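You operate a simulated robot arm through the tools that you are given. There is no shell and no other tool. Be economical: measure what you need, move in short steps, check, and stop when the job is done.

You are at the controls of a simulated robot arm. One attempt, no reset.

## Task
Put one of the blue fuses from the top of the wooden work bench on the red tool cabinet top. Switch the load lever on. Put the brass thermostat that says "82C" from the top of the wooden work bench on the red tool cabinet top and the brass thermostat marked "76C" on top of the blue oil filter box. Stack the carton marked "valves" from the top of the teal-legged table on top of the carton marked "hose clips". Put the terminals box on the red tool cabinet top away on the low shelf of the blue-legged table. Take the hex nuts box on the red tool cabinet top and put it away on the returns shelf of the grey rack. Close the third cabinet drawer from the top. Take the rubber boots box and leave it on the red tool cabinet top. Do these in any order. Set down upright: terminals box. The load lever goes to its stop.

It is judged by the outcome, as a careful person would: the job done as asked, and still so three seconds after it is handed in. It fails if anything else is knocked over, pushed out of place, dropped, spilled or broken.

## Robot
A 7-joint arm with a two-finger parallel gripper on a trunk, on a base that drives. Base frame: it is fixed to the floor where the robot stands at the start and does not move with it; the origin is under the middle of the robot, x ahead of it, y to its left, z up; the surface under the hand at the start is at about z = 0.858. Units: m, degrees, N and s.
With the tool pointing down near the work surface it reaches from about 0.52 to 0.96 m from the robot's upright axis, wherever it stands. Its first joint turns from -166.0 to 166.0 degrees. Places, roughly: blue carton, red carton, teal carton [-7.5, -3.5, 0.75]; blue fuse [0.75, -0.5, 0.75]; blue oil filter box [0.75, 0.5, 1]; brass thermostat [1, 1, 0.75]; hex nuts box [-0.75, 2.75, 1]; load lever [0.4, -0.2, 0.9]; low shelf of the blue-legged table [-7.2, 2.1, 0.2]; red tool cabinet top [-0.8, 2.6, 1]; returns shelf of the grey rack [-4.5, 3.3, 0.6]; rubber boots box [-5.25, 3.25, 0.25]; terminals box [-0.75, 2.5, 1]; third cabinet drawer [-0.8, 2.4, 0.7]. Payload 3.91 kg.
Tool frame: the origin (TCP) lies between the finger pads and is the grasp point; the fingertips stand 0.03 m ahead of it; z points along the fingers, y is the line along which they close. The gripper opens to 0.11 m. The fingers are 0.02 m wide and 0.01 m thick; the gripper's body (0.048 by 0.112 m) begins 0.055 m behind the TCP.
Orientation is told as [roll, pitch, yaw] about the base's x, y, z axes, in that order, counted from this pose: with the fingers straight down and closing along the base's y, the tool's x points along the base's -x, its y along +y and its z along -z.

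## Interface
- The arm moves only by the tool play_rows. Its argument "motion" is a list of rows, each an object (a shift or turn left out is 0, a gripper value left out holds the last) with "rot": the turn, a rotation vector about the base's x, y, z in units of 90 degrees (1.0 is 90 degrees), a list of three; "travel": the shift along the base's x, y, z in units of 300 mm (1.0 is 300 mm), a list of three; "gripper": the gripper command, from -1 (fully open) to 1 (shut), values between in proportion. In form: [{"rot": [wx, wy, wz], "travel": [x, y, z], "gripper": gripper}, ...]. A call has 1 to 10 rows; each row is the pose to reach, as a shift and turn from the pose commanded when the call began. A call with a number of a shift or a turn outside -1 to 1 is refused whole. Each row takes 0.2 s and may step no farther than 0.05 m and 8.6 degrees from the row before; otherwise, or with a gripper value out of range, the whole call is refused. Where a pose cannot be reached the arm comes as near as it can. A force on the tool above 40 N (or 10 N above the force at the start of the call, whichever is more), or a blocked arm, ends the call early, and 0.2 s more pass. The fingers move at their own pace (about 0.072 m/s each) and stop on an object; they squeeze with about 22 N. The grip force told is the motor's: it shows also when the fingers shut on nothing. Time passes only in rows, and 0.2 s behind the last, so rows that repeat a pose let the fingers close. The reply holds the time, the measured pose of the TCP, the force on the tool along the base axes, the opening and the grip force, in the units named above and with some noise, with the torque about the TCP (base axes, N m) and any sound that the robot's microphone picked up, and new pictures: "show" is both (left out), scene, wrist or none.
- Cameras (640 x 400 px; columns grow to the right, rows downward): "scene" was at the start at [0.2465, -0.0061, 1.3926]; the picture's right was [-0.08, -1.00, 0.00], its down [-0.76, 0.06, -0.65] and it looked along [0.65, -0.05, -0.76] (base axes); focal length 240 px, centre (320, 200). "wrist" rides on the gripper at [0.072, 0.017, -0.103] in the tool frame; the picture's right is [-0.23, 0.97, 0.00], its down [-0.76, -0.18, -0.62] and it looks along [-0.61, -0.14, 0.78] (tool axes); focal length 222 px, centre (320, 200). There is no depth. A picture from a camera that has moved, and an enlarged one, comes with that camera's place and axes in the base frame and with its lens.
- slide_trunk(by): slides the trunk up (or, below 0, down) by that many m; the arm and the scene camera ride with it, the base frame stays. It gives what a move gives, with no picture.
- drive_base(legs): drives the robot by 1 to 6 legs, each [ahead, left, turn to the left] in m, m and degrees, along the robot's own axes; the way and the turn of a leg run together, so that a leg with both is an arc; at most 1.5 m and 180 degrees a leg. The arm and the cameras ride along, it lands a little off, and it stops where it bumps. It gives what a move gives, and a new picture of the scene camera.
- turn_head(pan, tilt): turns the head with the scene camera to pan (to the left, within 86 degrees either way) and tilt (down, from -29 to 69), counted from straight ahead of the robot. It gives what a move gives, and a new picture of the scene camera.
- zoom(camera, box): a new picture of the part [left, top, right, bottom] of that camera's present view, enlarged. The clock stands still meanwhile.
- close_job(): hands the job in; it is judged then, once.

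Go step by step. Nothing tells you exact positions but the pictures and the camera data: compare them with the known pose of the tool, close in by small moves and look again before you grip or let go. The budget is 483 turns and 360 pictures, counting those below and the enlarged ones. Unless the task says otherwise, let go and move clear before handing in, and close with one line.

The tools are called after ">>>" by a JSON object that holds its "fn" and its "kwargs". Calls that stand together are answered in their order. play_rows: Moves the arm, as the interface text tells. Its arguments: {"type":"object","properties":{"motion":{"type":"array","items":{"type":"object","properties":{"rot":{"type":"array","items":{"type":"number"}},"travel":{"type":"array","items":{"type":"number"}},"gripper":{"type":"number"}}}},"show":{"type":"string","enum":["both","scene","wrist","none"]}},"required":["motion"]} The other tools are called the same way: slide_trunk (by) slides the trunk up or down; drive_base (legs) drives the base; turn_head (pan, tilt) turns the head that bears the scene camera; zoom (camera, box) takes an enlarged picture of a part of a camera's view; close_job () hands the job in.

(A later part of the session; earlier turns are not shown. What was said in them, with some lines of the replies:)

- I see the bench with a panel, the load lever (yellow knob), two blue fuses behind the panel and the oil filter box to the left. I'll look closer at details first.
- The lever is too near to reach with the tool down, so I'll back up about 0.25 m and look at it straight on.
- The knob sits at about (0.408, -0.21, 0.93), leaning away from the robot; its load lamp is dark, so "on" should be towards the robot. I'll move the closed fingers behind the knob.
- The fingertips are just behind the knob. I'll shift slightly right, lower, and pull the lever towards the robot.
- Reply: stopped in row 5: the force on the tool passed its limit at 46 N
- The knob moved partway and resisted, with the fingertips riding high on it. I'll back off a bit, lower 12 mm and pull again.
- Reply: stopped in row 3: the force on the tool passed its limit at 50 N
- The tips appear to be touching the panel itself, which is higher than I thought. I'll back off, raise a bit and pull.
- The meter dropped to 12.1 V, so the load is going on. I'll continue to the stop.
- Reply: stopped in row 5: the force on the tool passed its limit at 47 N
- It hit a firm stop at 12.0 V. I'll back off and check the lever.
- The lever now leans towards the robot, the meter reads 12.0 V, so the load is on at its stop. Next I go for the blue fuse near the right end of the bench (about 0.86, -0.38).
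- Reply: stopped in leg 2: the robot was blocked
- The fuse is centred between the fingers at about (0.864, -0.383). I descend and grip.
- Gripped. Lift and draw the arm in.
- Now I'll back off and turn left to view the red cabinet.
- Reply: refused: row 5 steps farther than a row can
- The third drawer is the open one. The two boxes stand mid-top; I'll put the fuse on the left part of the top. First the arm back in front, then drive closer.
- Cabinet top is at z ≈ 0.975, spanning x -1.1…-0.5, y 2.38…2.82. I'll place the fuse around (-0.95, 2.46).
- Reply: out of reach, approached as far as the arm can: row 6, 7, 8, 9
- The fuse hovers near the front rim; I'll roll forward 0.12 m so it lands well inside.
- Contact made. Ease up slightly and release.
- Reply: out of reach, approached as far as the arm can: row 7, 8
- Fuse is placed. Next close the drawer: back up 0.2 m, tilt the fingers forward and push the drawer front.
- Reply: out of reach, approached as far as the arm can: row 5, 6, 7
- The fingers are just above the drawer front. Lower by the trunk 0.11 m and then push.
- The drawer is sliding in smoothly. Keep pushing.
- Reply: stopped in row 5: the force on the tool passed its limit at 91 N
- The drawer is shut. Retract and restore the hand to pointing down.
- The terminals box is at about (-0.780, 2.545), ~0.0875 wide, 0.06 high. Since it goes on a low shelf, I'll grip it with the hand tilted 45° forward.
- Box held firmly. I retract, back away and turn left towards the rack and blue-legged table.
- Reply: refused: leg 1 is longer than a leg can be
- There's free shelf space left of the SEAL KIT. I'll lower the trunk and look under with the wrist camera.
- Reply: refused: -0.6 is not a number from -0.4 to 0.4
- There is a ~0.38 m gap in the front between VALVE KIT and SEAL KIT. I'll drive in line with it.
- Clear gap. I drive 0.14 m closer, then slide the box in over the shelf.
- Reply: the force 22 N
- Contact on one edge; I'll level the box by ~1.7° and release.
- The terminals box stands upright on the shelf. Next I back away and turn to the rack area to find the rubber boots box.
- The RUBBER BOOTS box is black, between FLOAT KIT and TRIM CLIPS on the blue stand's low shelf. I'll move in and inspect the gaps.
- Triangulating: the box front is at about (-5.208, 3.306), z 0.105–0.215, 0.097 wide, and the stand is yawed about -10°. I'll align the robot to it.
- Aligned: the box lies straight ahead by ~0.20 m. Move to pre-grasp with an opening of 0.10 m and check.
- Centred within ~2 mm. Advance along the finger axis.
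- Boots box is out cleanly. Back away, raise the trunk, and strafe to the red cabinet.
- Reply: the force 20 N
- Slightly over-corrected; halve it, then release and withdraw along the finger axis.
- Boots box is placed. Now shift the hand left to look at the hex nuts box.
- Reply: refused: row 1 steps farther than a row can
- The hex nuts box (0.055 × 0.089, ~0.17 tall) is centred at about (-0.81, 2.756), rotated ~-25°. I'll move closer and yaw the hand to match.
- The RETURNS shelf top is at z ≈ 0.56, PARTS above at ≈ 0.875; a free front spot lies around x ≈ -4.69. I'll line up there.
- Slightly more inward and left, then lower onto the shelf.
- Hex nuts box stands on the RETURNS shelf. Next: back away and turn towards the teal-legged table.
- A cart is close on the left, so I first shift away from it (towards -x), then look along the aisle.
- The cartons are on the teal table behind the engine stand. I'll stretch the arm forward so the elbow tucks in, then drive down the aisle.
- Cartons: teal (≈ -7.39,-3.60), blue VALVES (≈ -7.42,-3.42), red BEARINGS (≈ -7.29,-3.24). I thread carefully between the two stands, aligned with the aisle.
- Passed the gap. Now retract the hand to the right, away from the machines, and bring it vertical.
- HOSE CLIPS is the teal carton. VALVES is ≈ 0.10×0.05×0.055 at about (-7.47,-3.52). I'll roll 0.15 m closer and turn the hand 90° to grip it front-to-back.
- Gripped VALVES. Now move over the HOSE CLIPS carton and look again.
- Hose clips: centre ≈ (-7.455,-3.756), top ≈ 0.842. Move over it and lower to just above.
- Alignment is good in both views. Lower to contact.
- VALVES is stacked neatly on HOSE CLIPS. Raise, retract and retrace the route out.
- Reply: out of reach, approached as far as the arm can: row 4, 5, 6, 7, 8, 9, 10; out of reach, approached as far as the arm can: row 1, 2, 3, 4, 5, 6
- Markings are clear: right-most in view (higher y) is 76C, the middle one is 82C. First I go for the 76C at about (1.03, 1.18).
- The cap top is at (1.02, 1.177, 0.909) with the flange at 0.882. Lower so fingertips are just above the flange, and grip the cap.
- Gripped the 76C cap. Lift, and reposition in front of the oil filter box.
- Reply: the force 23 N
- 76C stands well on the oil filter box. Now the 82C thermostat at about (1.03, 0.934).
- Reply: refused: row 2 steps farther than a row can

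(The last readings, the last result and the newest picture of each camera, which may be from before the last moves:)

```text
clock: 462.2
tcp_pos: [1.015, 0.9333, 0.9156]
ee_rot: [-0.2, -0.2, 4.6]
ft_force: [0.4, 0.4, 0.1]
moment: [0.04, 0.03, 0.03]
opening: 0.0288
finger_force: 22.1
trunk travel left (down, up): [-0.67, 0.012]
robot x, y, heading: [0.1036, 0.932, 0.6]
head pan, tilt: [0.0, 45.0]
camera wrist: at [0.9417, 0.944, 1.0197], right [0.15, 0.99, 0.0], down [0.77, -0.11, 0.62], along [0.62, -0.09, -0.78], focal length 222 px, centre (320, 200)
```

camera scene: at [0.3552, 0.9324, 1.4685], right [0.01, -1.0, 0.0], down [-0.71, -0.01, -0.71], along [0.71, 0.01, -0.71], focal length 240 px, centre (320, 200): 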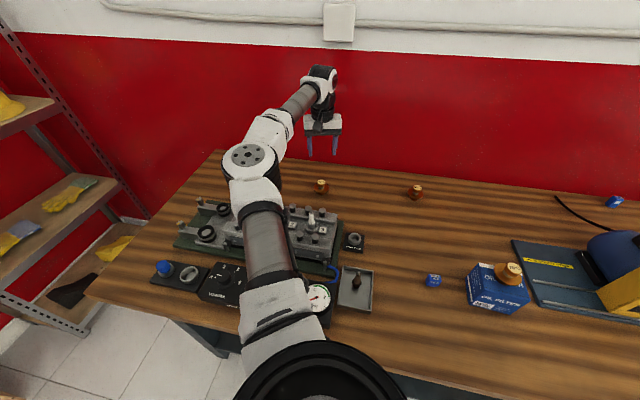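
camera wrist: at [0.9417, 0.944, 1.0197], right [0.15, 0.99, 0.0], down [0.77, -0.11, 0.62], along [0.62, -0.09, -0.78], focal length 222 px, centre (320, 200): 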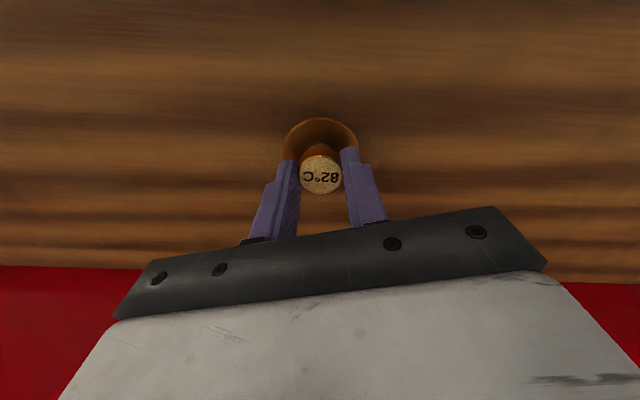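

Gripped. Lift, back away and go to the red cabinet.

>>> {"fn": "play_rows", "kwargs": {"motion": [{"travel": [0, 0, 0.06]}, {"travel": [0, 0, 0.2]}, {"travel": [0, 0, 0.35]}, {"travel": [0, 0, 0.5]}, {"travel": [-0.06, 0, 0.65]}, {"travel": [-0.15, 0, 0.78]}, {"travel": [-0.28, 0, 0.87]}, {"travel": [-0.44, 0, 0.9]}, {"travel": [-0.6, 0, 0.9]}, {"travel": [-0.76, 0, 0.9]}], "show": "none"}}

>>> {"fn": "drive_base", "kwargs": {"legs": [[-0.9, 0, 0], [0, 0, 90]]}}

>>> {"fn": "turn_head", "kwargs": {"pan": 0, "tilt": 30}}

```text
clock: 464.4
tcp_pos: [0.7855, 0.9318, 1.185]
ee_rot: [-0.1, -0.1, 4.6]
ft_force: [0.2, -0.3, -0.5]
moment: [0.01, -0.02, 0.02]
opening: 0.0288
finger_force: 21.9
trunk travel left (down, up): [-0.67, 0.012]
robot x, y, heading: [0.103, 0.9293, 0.5]
head pan, tilt: [0.0, 45.0]
```

```text
clock: 473.0
tcp_pos: [-0.7837, 1.6006, 1.1855]
ee_rot: [-0.2, -0.1, 94.2]
ft_force: [-0.1, 0.2, 0.0]
moment: [0.02, 0.01, 0.01]
opening: 0.0283
finger_force: 22.0
trunk travel left (down, up): [-0.67, 0.012]
robot x, y, heading: [-0.7902, 0.9192, 90.4]
head pan, tilt: [0.0, 45.0]
camera scene: at [-0.789, 1.1705, 1.4685], right [1.0, 0.0, 0.0], down [0.0, -0.71, -0.71], along [0.0, 0.71, -0.71], focal length 240 px, centre (320, 200)
```

scene: 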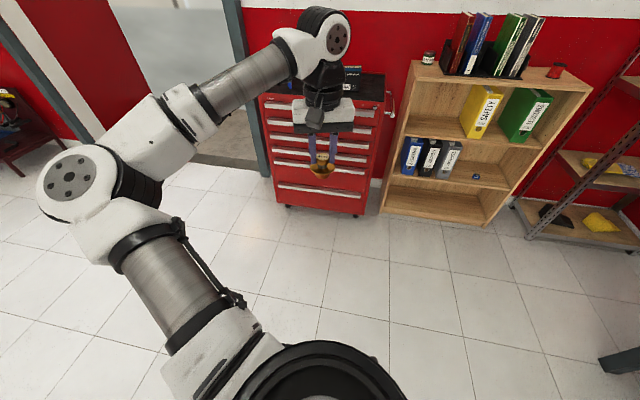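

```text
clock: 473.8
tcp_pos: [-0.7837, 1.6022, 1.1844]
ee_rot: [-0.2, -0.1, 94.4]
ft_force: [0.6, 0.0, -1.7]
moment: [0.01, 0.02, 0.02]
opening: 0.0285
finger_force: 21.8
trunk travel left (down, up): [-0.67, 0.012]
robot x, y, heading: [-0.7877, 0.9196, 90.1]
head pan, tilt: [0.0, 30.0]
camera scene: at [-0.7889, 1.1796, 1.4911], right [1.0, 0.0, 0.0], down [0.0, -0.5, -0.87], along [0.0, 0.87, -0.5], focal length 240 px, centre (320, 200)
```

scene: 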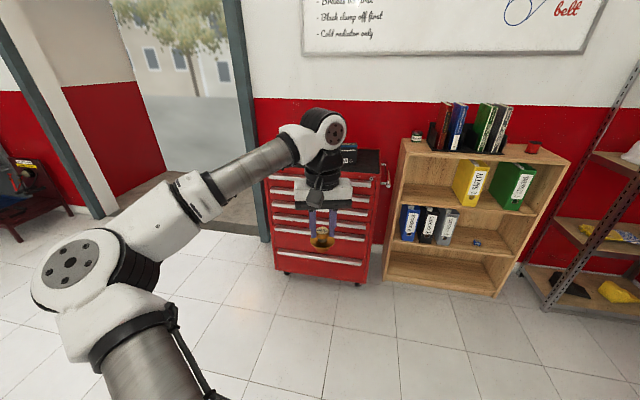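

>>> {"fn": "drive_base", "kwargs": {"legs": [[0.86, 0.02, 0]]}}

>>> {"fn": "play_rows", "kwargs": {"motion": [{"travel": [0, 0.1, -0.05]}, {"travel": [0, 0.2, -0.15]}, {"travel": [0, 0.25, -0.28]}, {"travel": [0, 0.25, -0.4]}], "show": "both"}}

```text
clock: 478.2
tcp_pos: [-0.7936, 2.4481, 1.184]
ee_rot: [-0.2, 0.0, 93.6]
ft_force: [0.2, 0.3, -0.4]
moment: [-0.03, 0.01, -0.03]
opening: 0.0289
finger_force: 21.8
trunk travel left (down, up): [-0.67, 0.012]
robot x, y, heading: [-0.8042, 1.7676, 89.2]
head pan, tilt: [0.0, 30.0]
camera scene: at [-0.8029, 2.0272, 1.4911], right [1.0, -0.01, 0.0], down [0.0, -0.5, -0.87], along [0.01, 0.87, -0.5], focal length 240 px, centre (320, 200)
```

scene: 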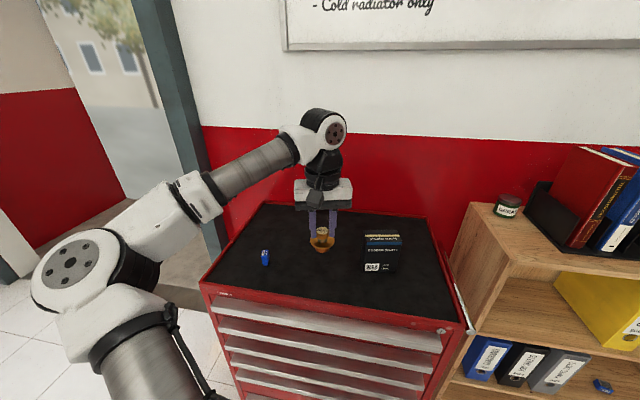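

```text
clock: 479.2
tcp_pos: [-0.7909, 2.5235, 1.0611]
ee_rot: [-0.2, -0.1, 93.6]
ft_force: [-0.4, 1.4, -0.7]
moment: [-0.05, -0.01, -0.02]
opening: 0.0284
finger_force: 22.1
trunk travel left (down, up): [-0.67, 0.012]
robot x, y, heading: [-0.8054, 1.7661, 89.4]
head pan, tilt: [0.0, 30.0]
camera scene: at [-0.803, 2.0271, 1.4911], right [1.0, -0.01, 0.0], down [0.0, -0.5, -0.87], along [0.01, 0.87, -0.5], focal length 240 px, centre (320, 200)
camera wrist: at [-0.8041, 2.4496, 1.1641], right [-0.99, 0.17, 0.0], down [0.13, 0.77, 0.62], along [0.11, 0.62, -0.78], focal length 222 px, centre (320, 200)
```

scene: 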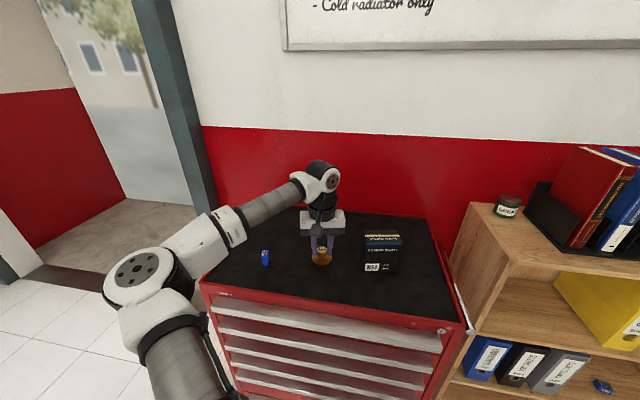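
wrist: 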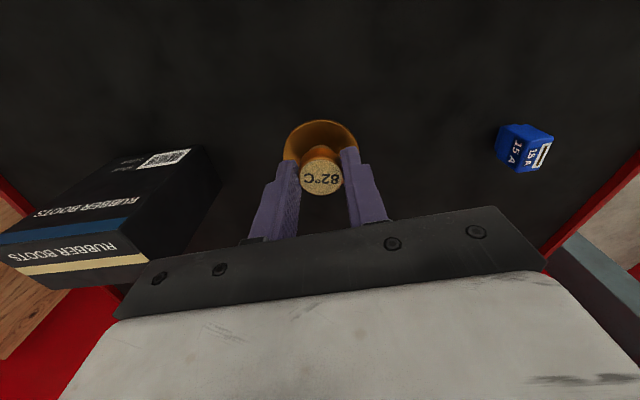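

>>> {"fn": "play_rows", "kwargs": {"motion": [{"travel": [0, 0, -0.05]}, {"travel": [0, 0, -0.09]}, {"travel": [0, 0, -0.1]}, {"travel": [0, 0, -0.108]}, {"travel": [0, 0, -0.116]}], "show": "none"}}

```text
clock: 480.4
tcp_pos: [-0.793, 2.5231, 1.0282]
ee_rot: [-0.3, -0.1, 93.5]
ft_force: [0.4, 0.1, -0.3]
moment: [0.05, -0.01, 0.02]
opening: 0.0283
finger_force: 21.8
trunk travel left (down, up): [-0.67, 0.012]
robot x, y, heading: [-0.8071, 1.7662, 89.6]
head pan, tilt: [0.0, 30.0]
```

>>> {"fn": "play_rows", "kwargs": {"motion": [{"travel": [0, 0, -0.008]}, {"travel": [0, 0, -0.015]}, {"travel": [0, 0, -0.022]}], "show": "none"}}

```text
clock: 481.2
tcp_pos: [-0.7929, 2.5223, 1.0253]
ee_rot: [-0.2, -0.5, 93.7]
ft_force: [-3.6, 0.0, 18.8]
moment: [-0.08, 0.11, 0.0]
opening: 0.0284
finger_force: 22.5
trunk travel left (down, up): [-0.67, 0.012]
robot x, y, heading: [-0.8016, 1.7658, 89.4]
head pan, tilt: [0.0, 30.0]
```

>>> {"fn": "play_rows", "kwargs": {"motion": [{"travel": [0, 0, 0.008]}, {"travel": [0, 0, 0.008], "gripper": 0.35}, {"travel": [0, 0, 0.008], "gripper": 0.1}, {"travel": [0, 0, 0.008], "gripper": -0.1}, {"travel": [0, 0, 0.008]}, {"travel": [0, 0, 0.12]}, {"travel": [0, 0, 0.27]}, {"travel": [0, -0.03, 0.42]}, {"travel": [0, -0.13, 0.5]}, {"travel": [0, -0.28, 0.52]}], "show": "both"}}

>>> {"fn": "zoom", "kwargs": {"camera": "scene", "box": [200, 200, 460, 320]}}

```text
clock: 483.4
tcp_pos: [-0.7924, 2.4388, 1.1805]
ee_rot: [-0.2, -0.1, 93.5]
ft_force: [0.2, 0.1, 0.5]
moment: [0.0, 0.01, 0.02]
opening: 0.0605
finger_force: 0.2
trunk travel left (down, up): [-0.67, 0.012]
robot x, y, heading: [-0.8042, 1.7635, 89.4]
head pan, tilt: [0.0, 30.0]
camera scene: at [-0.803, 2.0262, 1.4913], right [1.0, -0.01, 0.0], down [0.0, -0.5, -0.87], along [0.01, 0.87, -0.5], focal length 240 px, centre (320, 200)
camera wrist: at [-0.8052, 2.3636, 1.283], right [-0.99, 0.17, 0.0], down [0.13, 0.77, 0.62], along [0.11, 0.62, -0.78], focal length 222 px, centre (320, 200)
```

scene: 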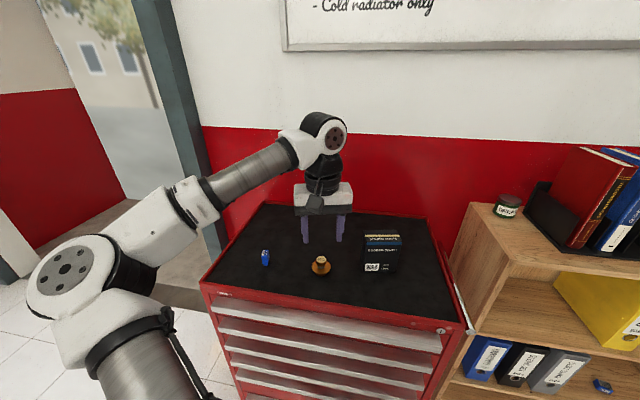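
wrist: 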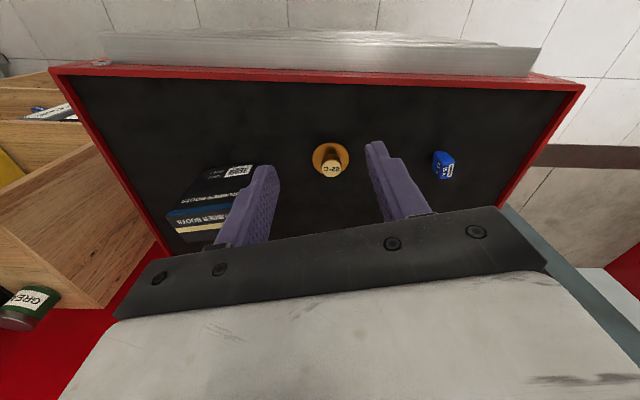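

```text
2.46 times, centred on (330, 260) of scene
camera zoom: at [-0.803, 2.0262, 1.4913], right [1.0, -0.01, 0.0], down [0.0, -0.5, -0.87], along [0.01, 0.87, -0.5], focal length 590 px, centre (295, 52)
```

zoom: 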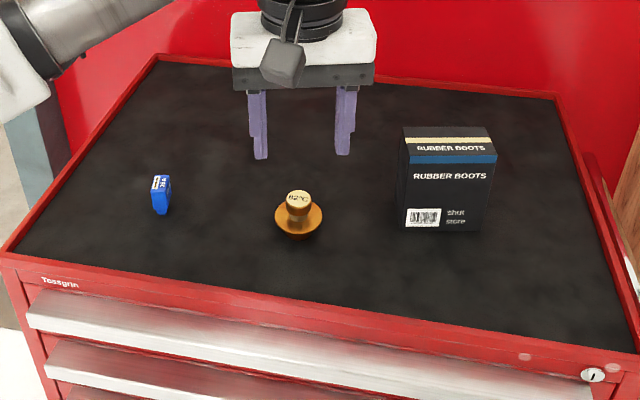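

All cabinet items are in place. I back away and check the drawer and the lever once more.

>>> {"fn": "drive_base", "kwargs": {"legs": [[-0.7, 0, 0]]}}

>>> {"fn": "turn_head", "kwargs": {"pan": -86, "tilt": 15}}

>>> {"fn": "zoom", "kwargs": {"camera": "scene", "box": [400, 140, 640, 290]}}

```text
clock: 487.3
tcp_pos: [-0.8076, 1.7311, 1.1785]
ee_rot: [-0.2, 0.0, 94.9]
ft_force: [0.4, 0.3, 0.0]
moment: [0.0, 0.03, 0.01]
opening: 0.0607
finger_force: 0.0
trunk travel left (down, up): [-0.67, 0.012]
robot x, y, heading: [-0.8021, 1.0626, 91.2]
head pan, tilt: [0.0, 30.0]
camera scene: at [-0.8073, 1.3194, 1.4912], right [1.0, 0.02, 0.0], down [0.01, -0.5, -0.87], along [-0.01, 0.87, -0.5], focal length 240 px, centre (320, 200)
```

scene: 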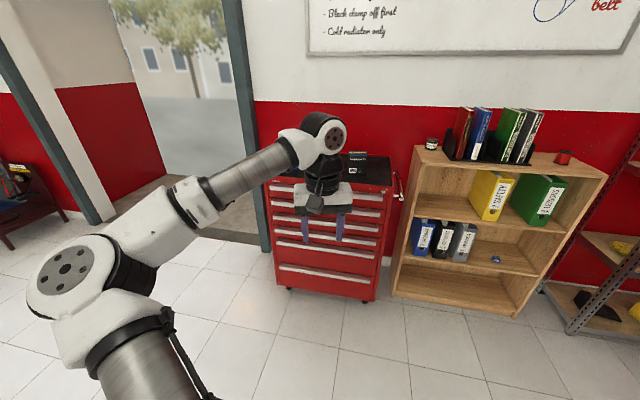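

```text
clock: 488.9
tcp_pos: [-0.8068, 1.7323, 1.1799]
ee_rot: [-0.2, -0.1, 95.0]
ft_force: [-0.1, -0.8, 0.4]
moment: [0.0, 0.0, -0.02]
opening: 0.0604
finger_force: 0.0
trunk travel left (down, up): [-0.67, 0.012]
robot x, y, heading: [-0.7991, 1.0597, 91.1]
head pan, tilt: [-85.9, 15.0]
camera scene: at [-0.7128, 1.2376, 1.5153], right [0.09, -1.0, 0.0], down [-0.26, -0.02, -0.97], along [0.96, 0.08, -0.26], focal length 240 px, centre (320, 200)
```

scene: 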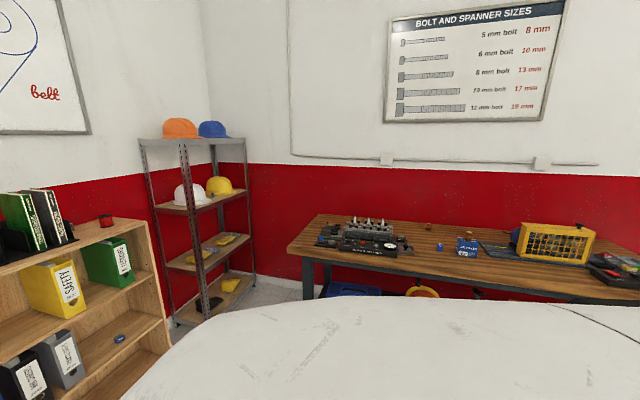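

```text
2.67 times, centred on (520, 215) of scene
camera zoom: at [-0.7128, 1.2376, 1.5153], right [0.09, -1.0, 0.0], down [-0.26, -0.02, -0.97], along [0.96, 0.08, -0.26], focal length 639 px, centre (-213, 160)
```

zoom: 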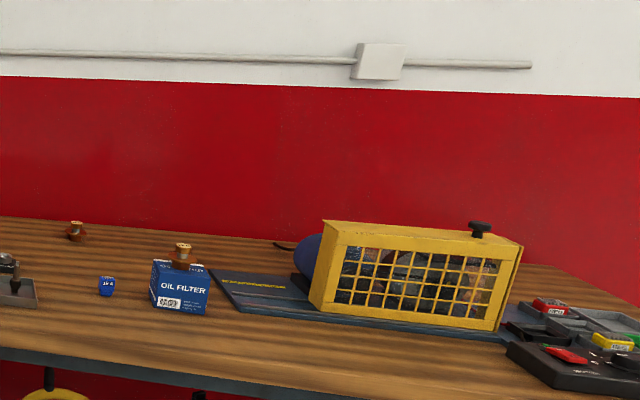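

Everything I can see is in place. I couldn't see the lever from here, but it stayed at its stop with the meter at 12.0 V when I checked after moving it. The hand is clear, so I'm handing in.

>>> {"fn": "close_job", "kwargs": {}}

```text
The job is handed in.
```

All the tasks are done and the job is handed in; I checked each one by camera as I finished it, but I did not see the load lever again at the end.
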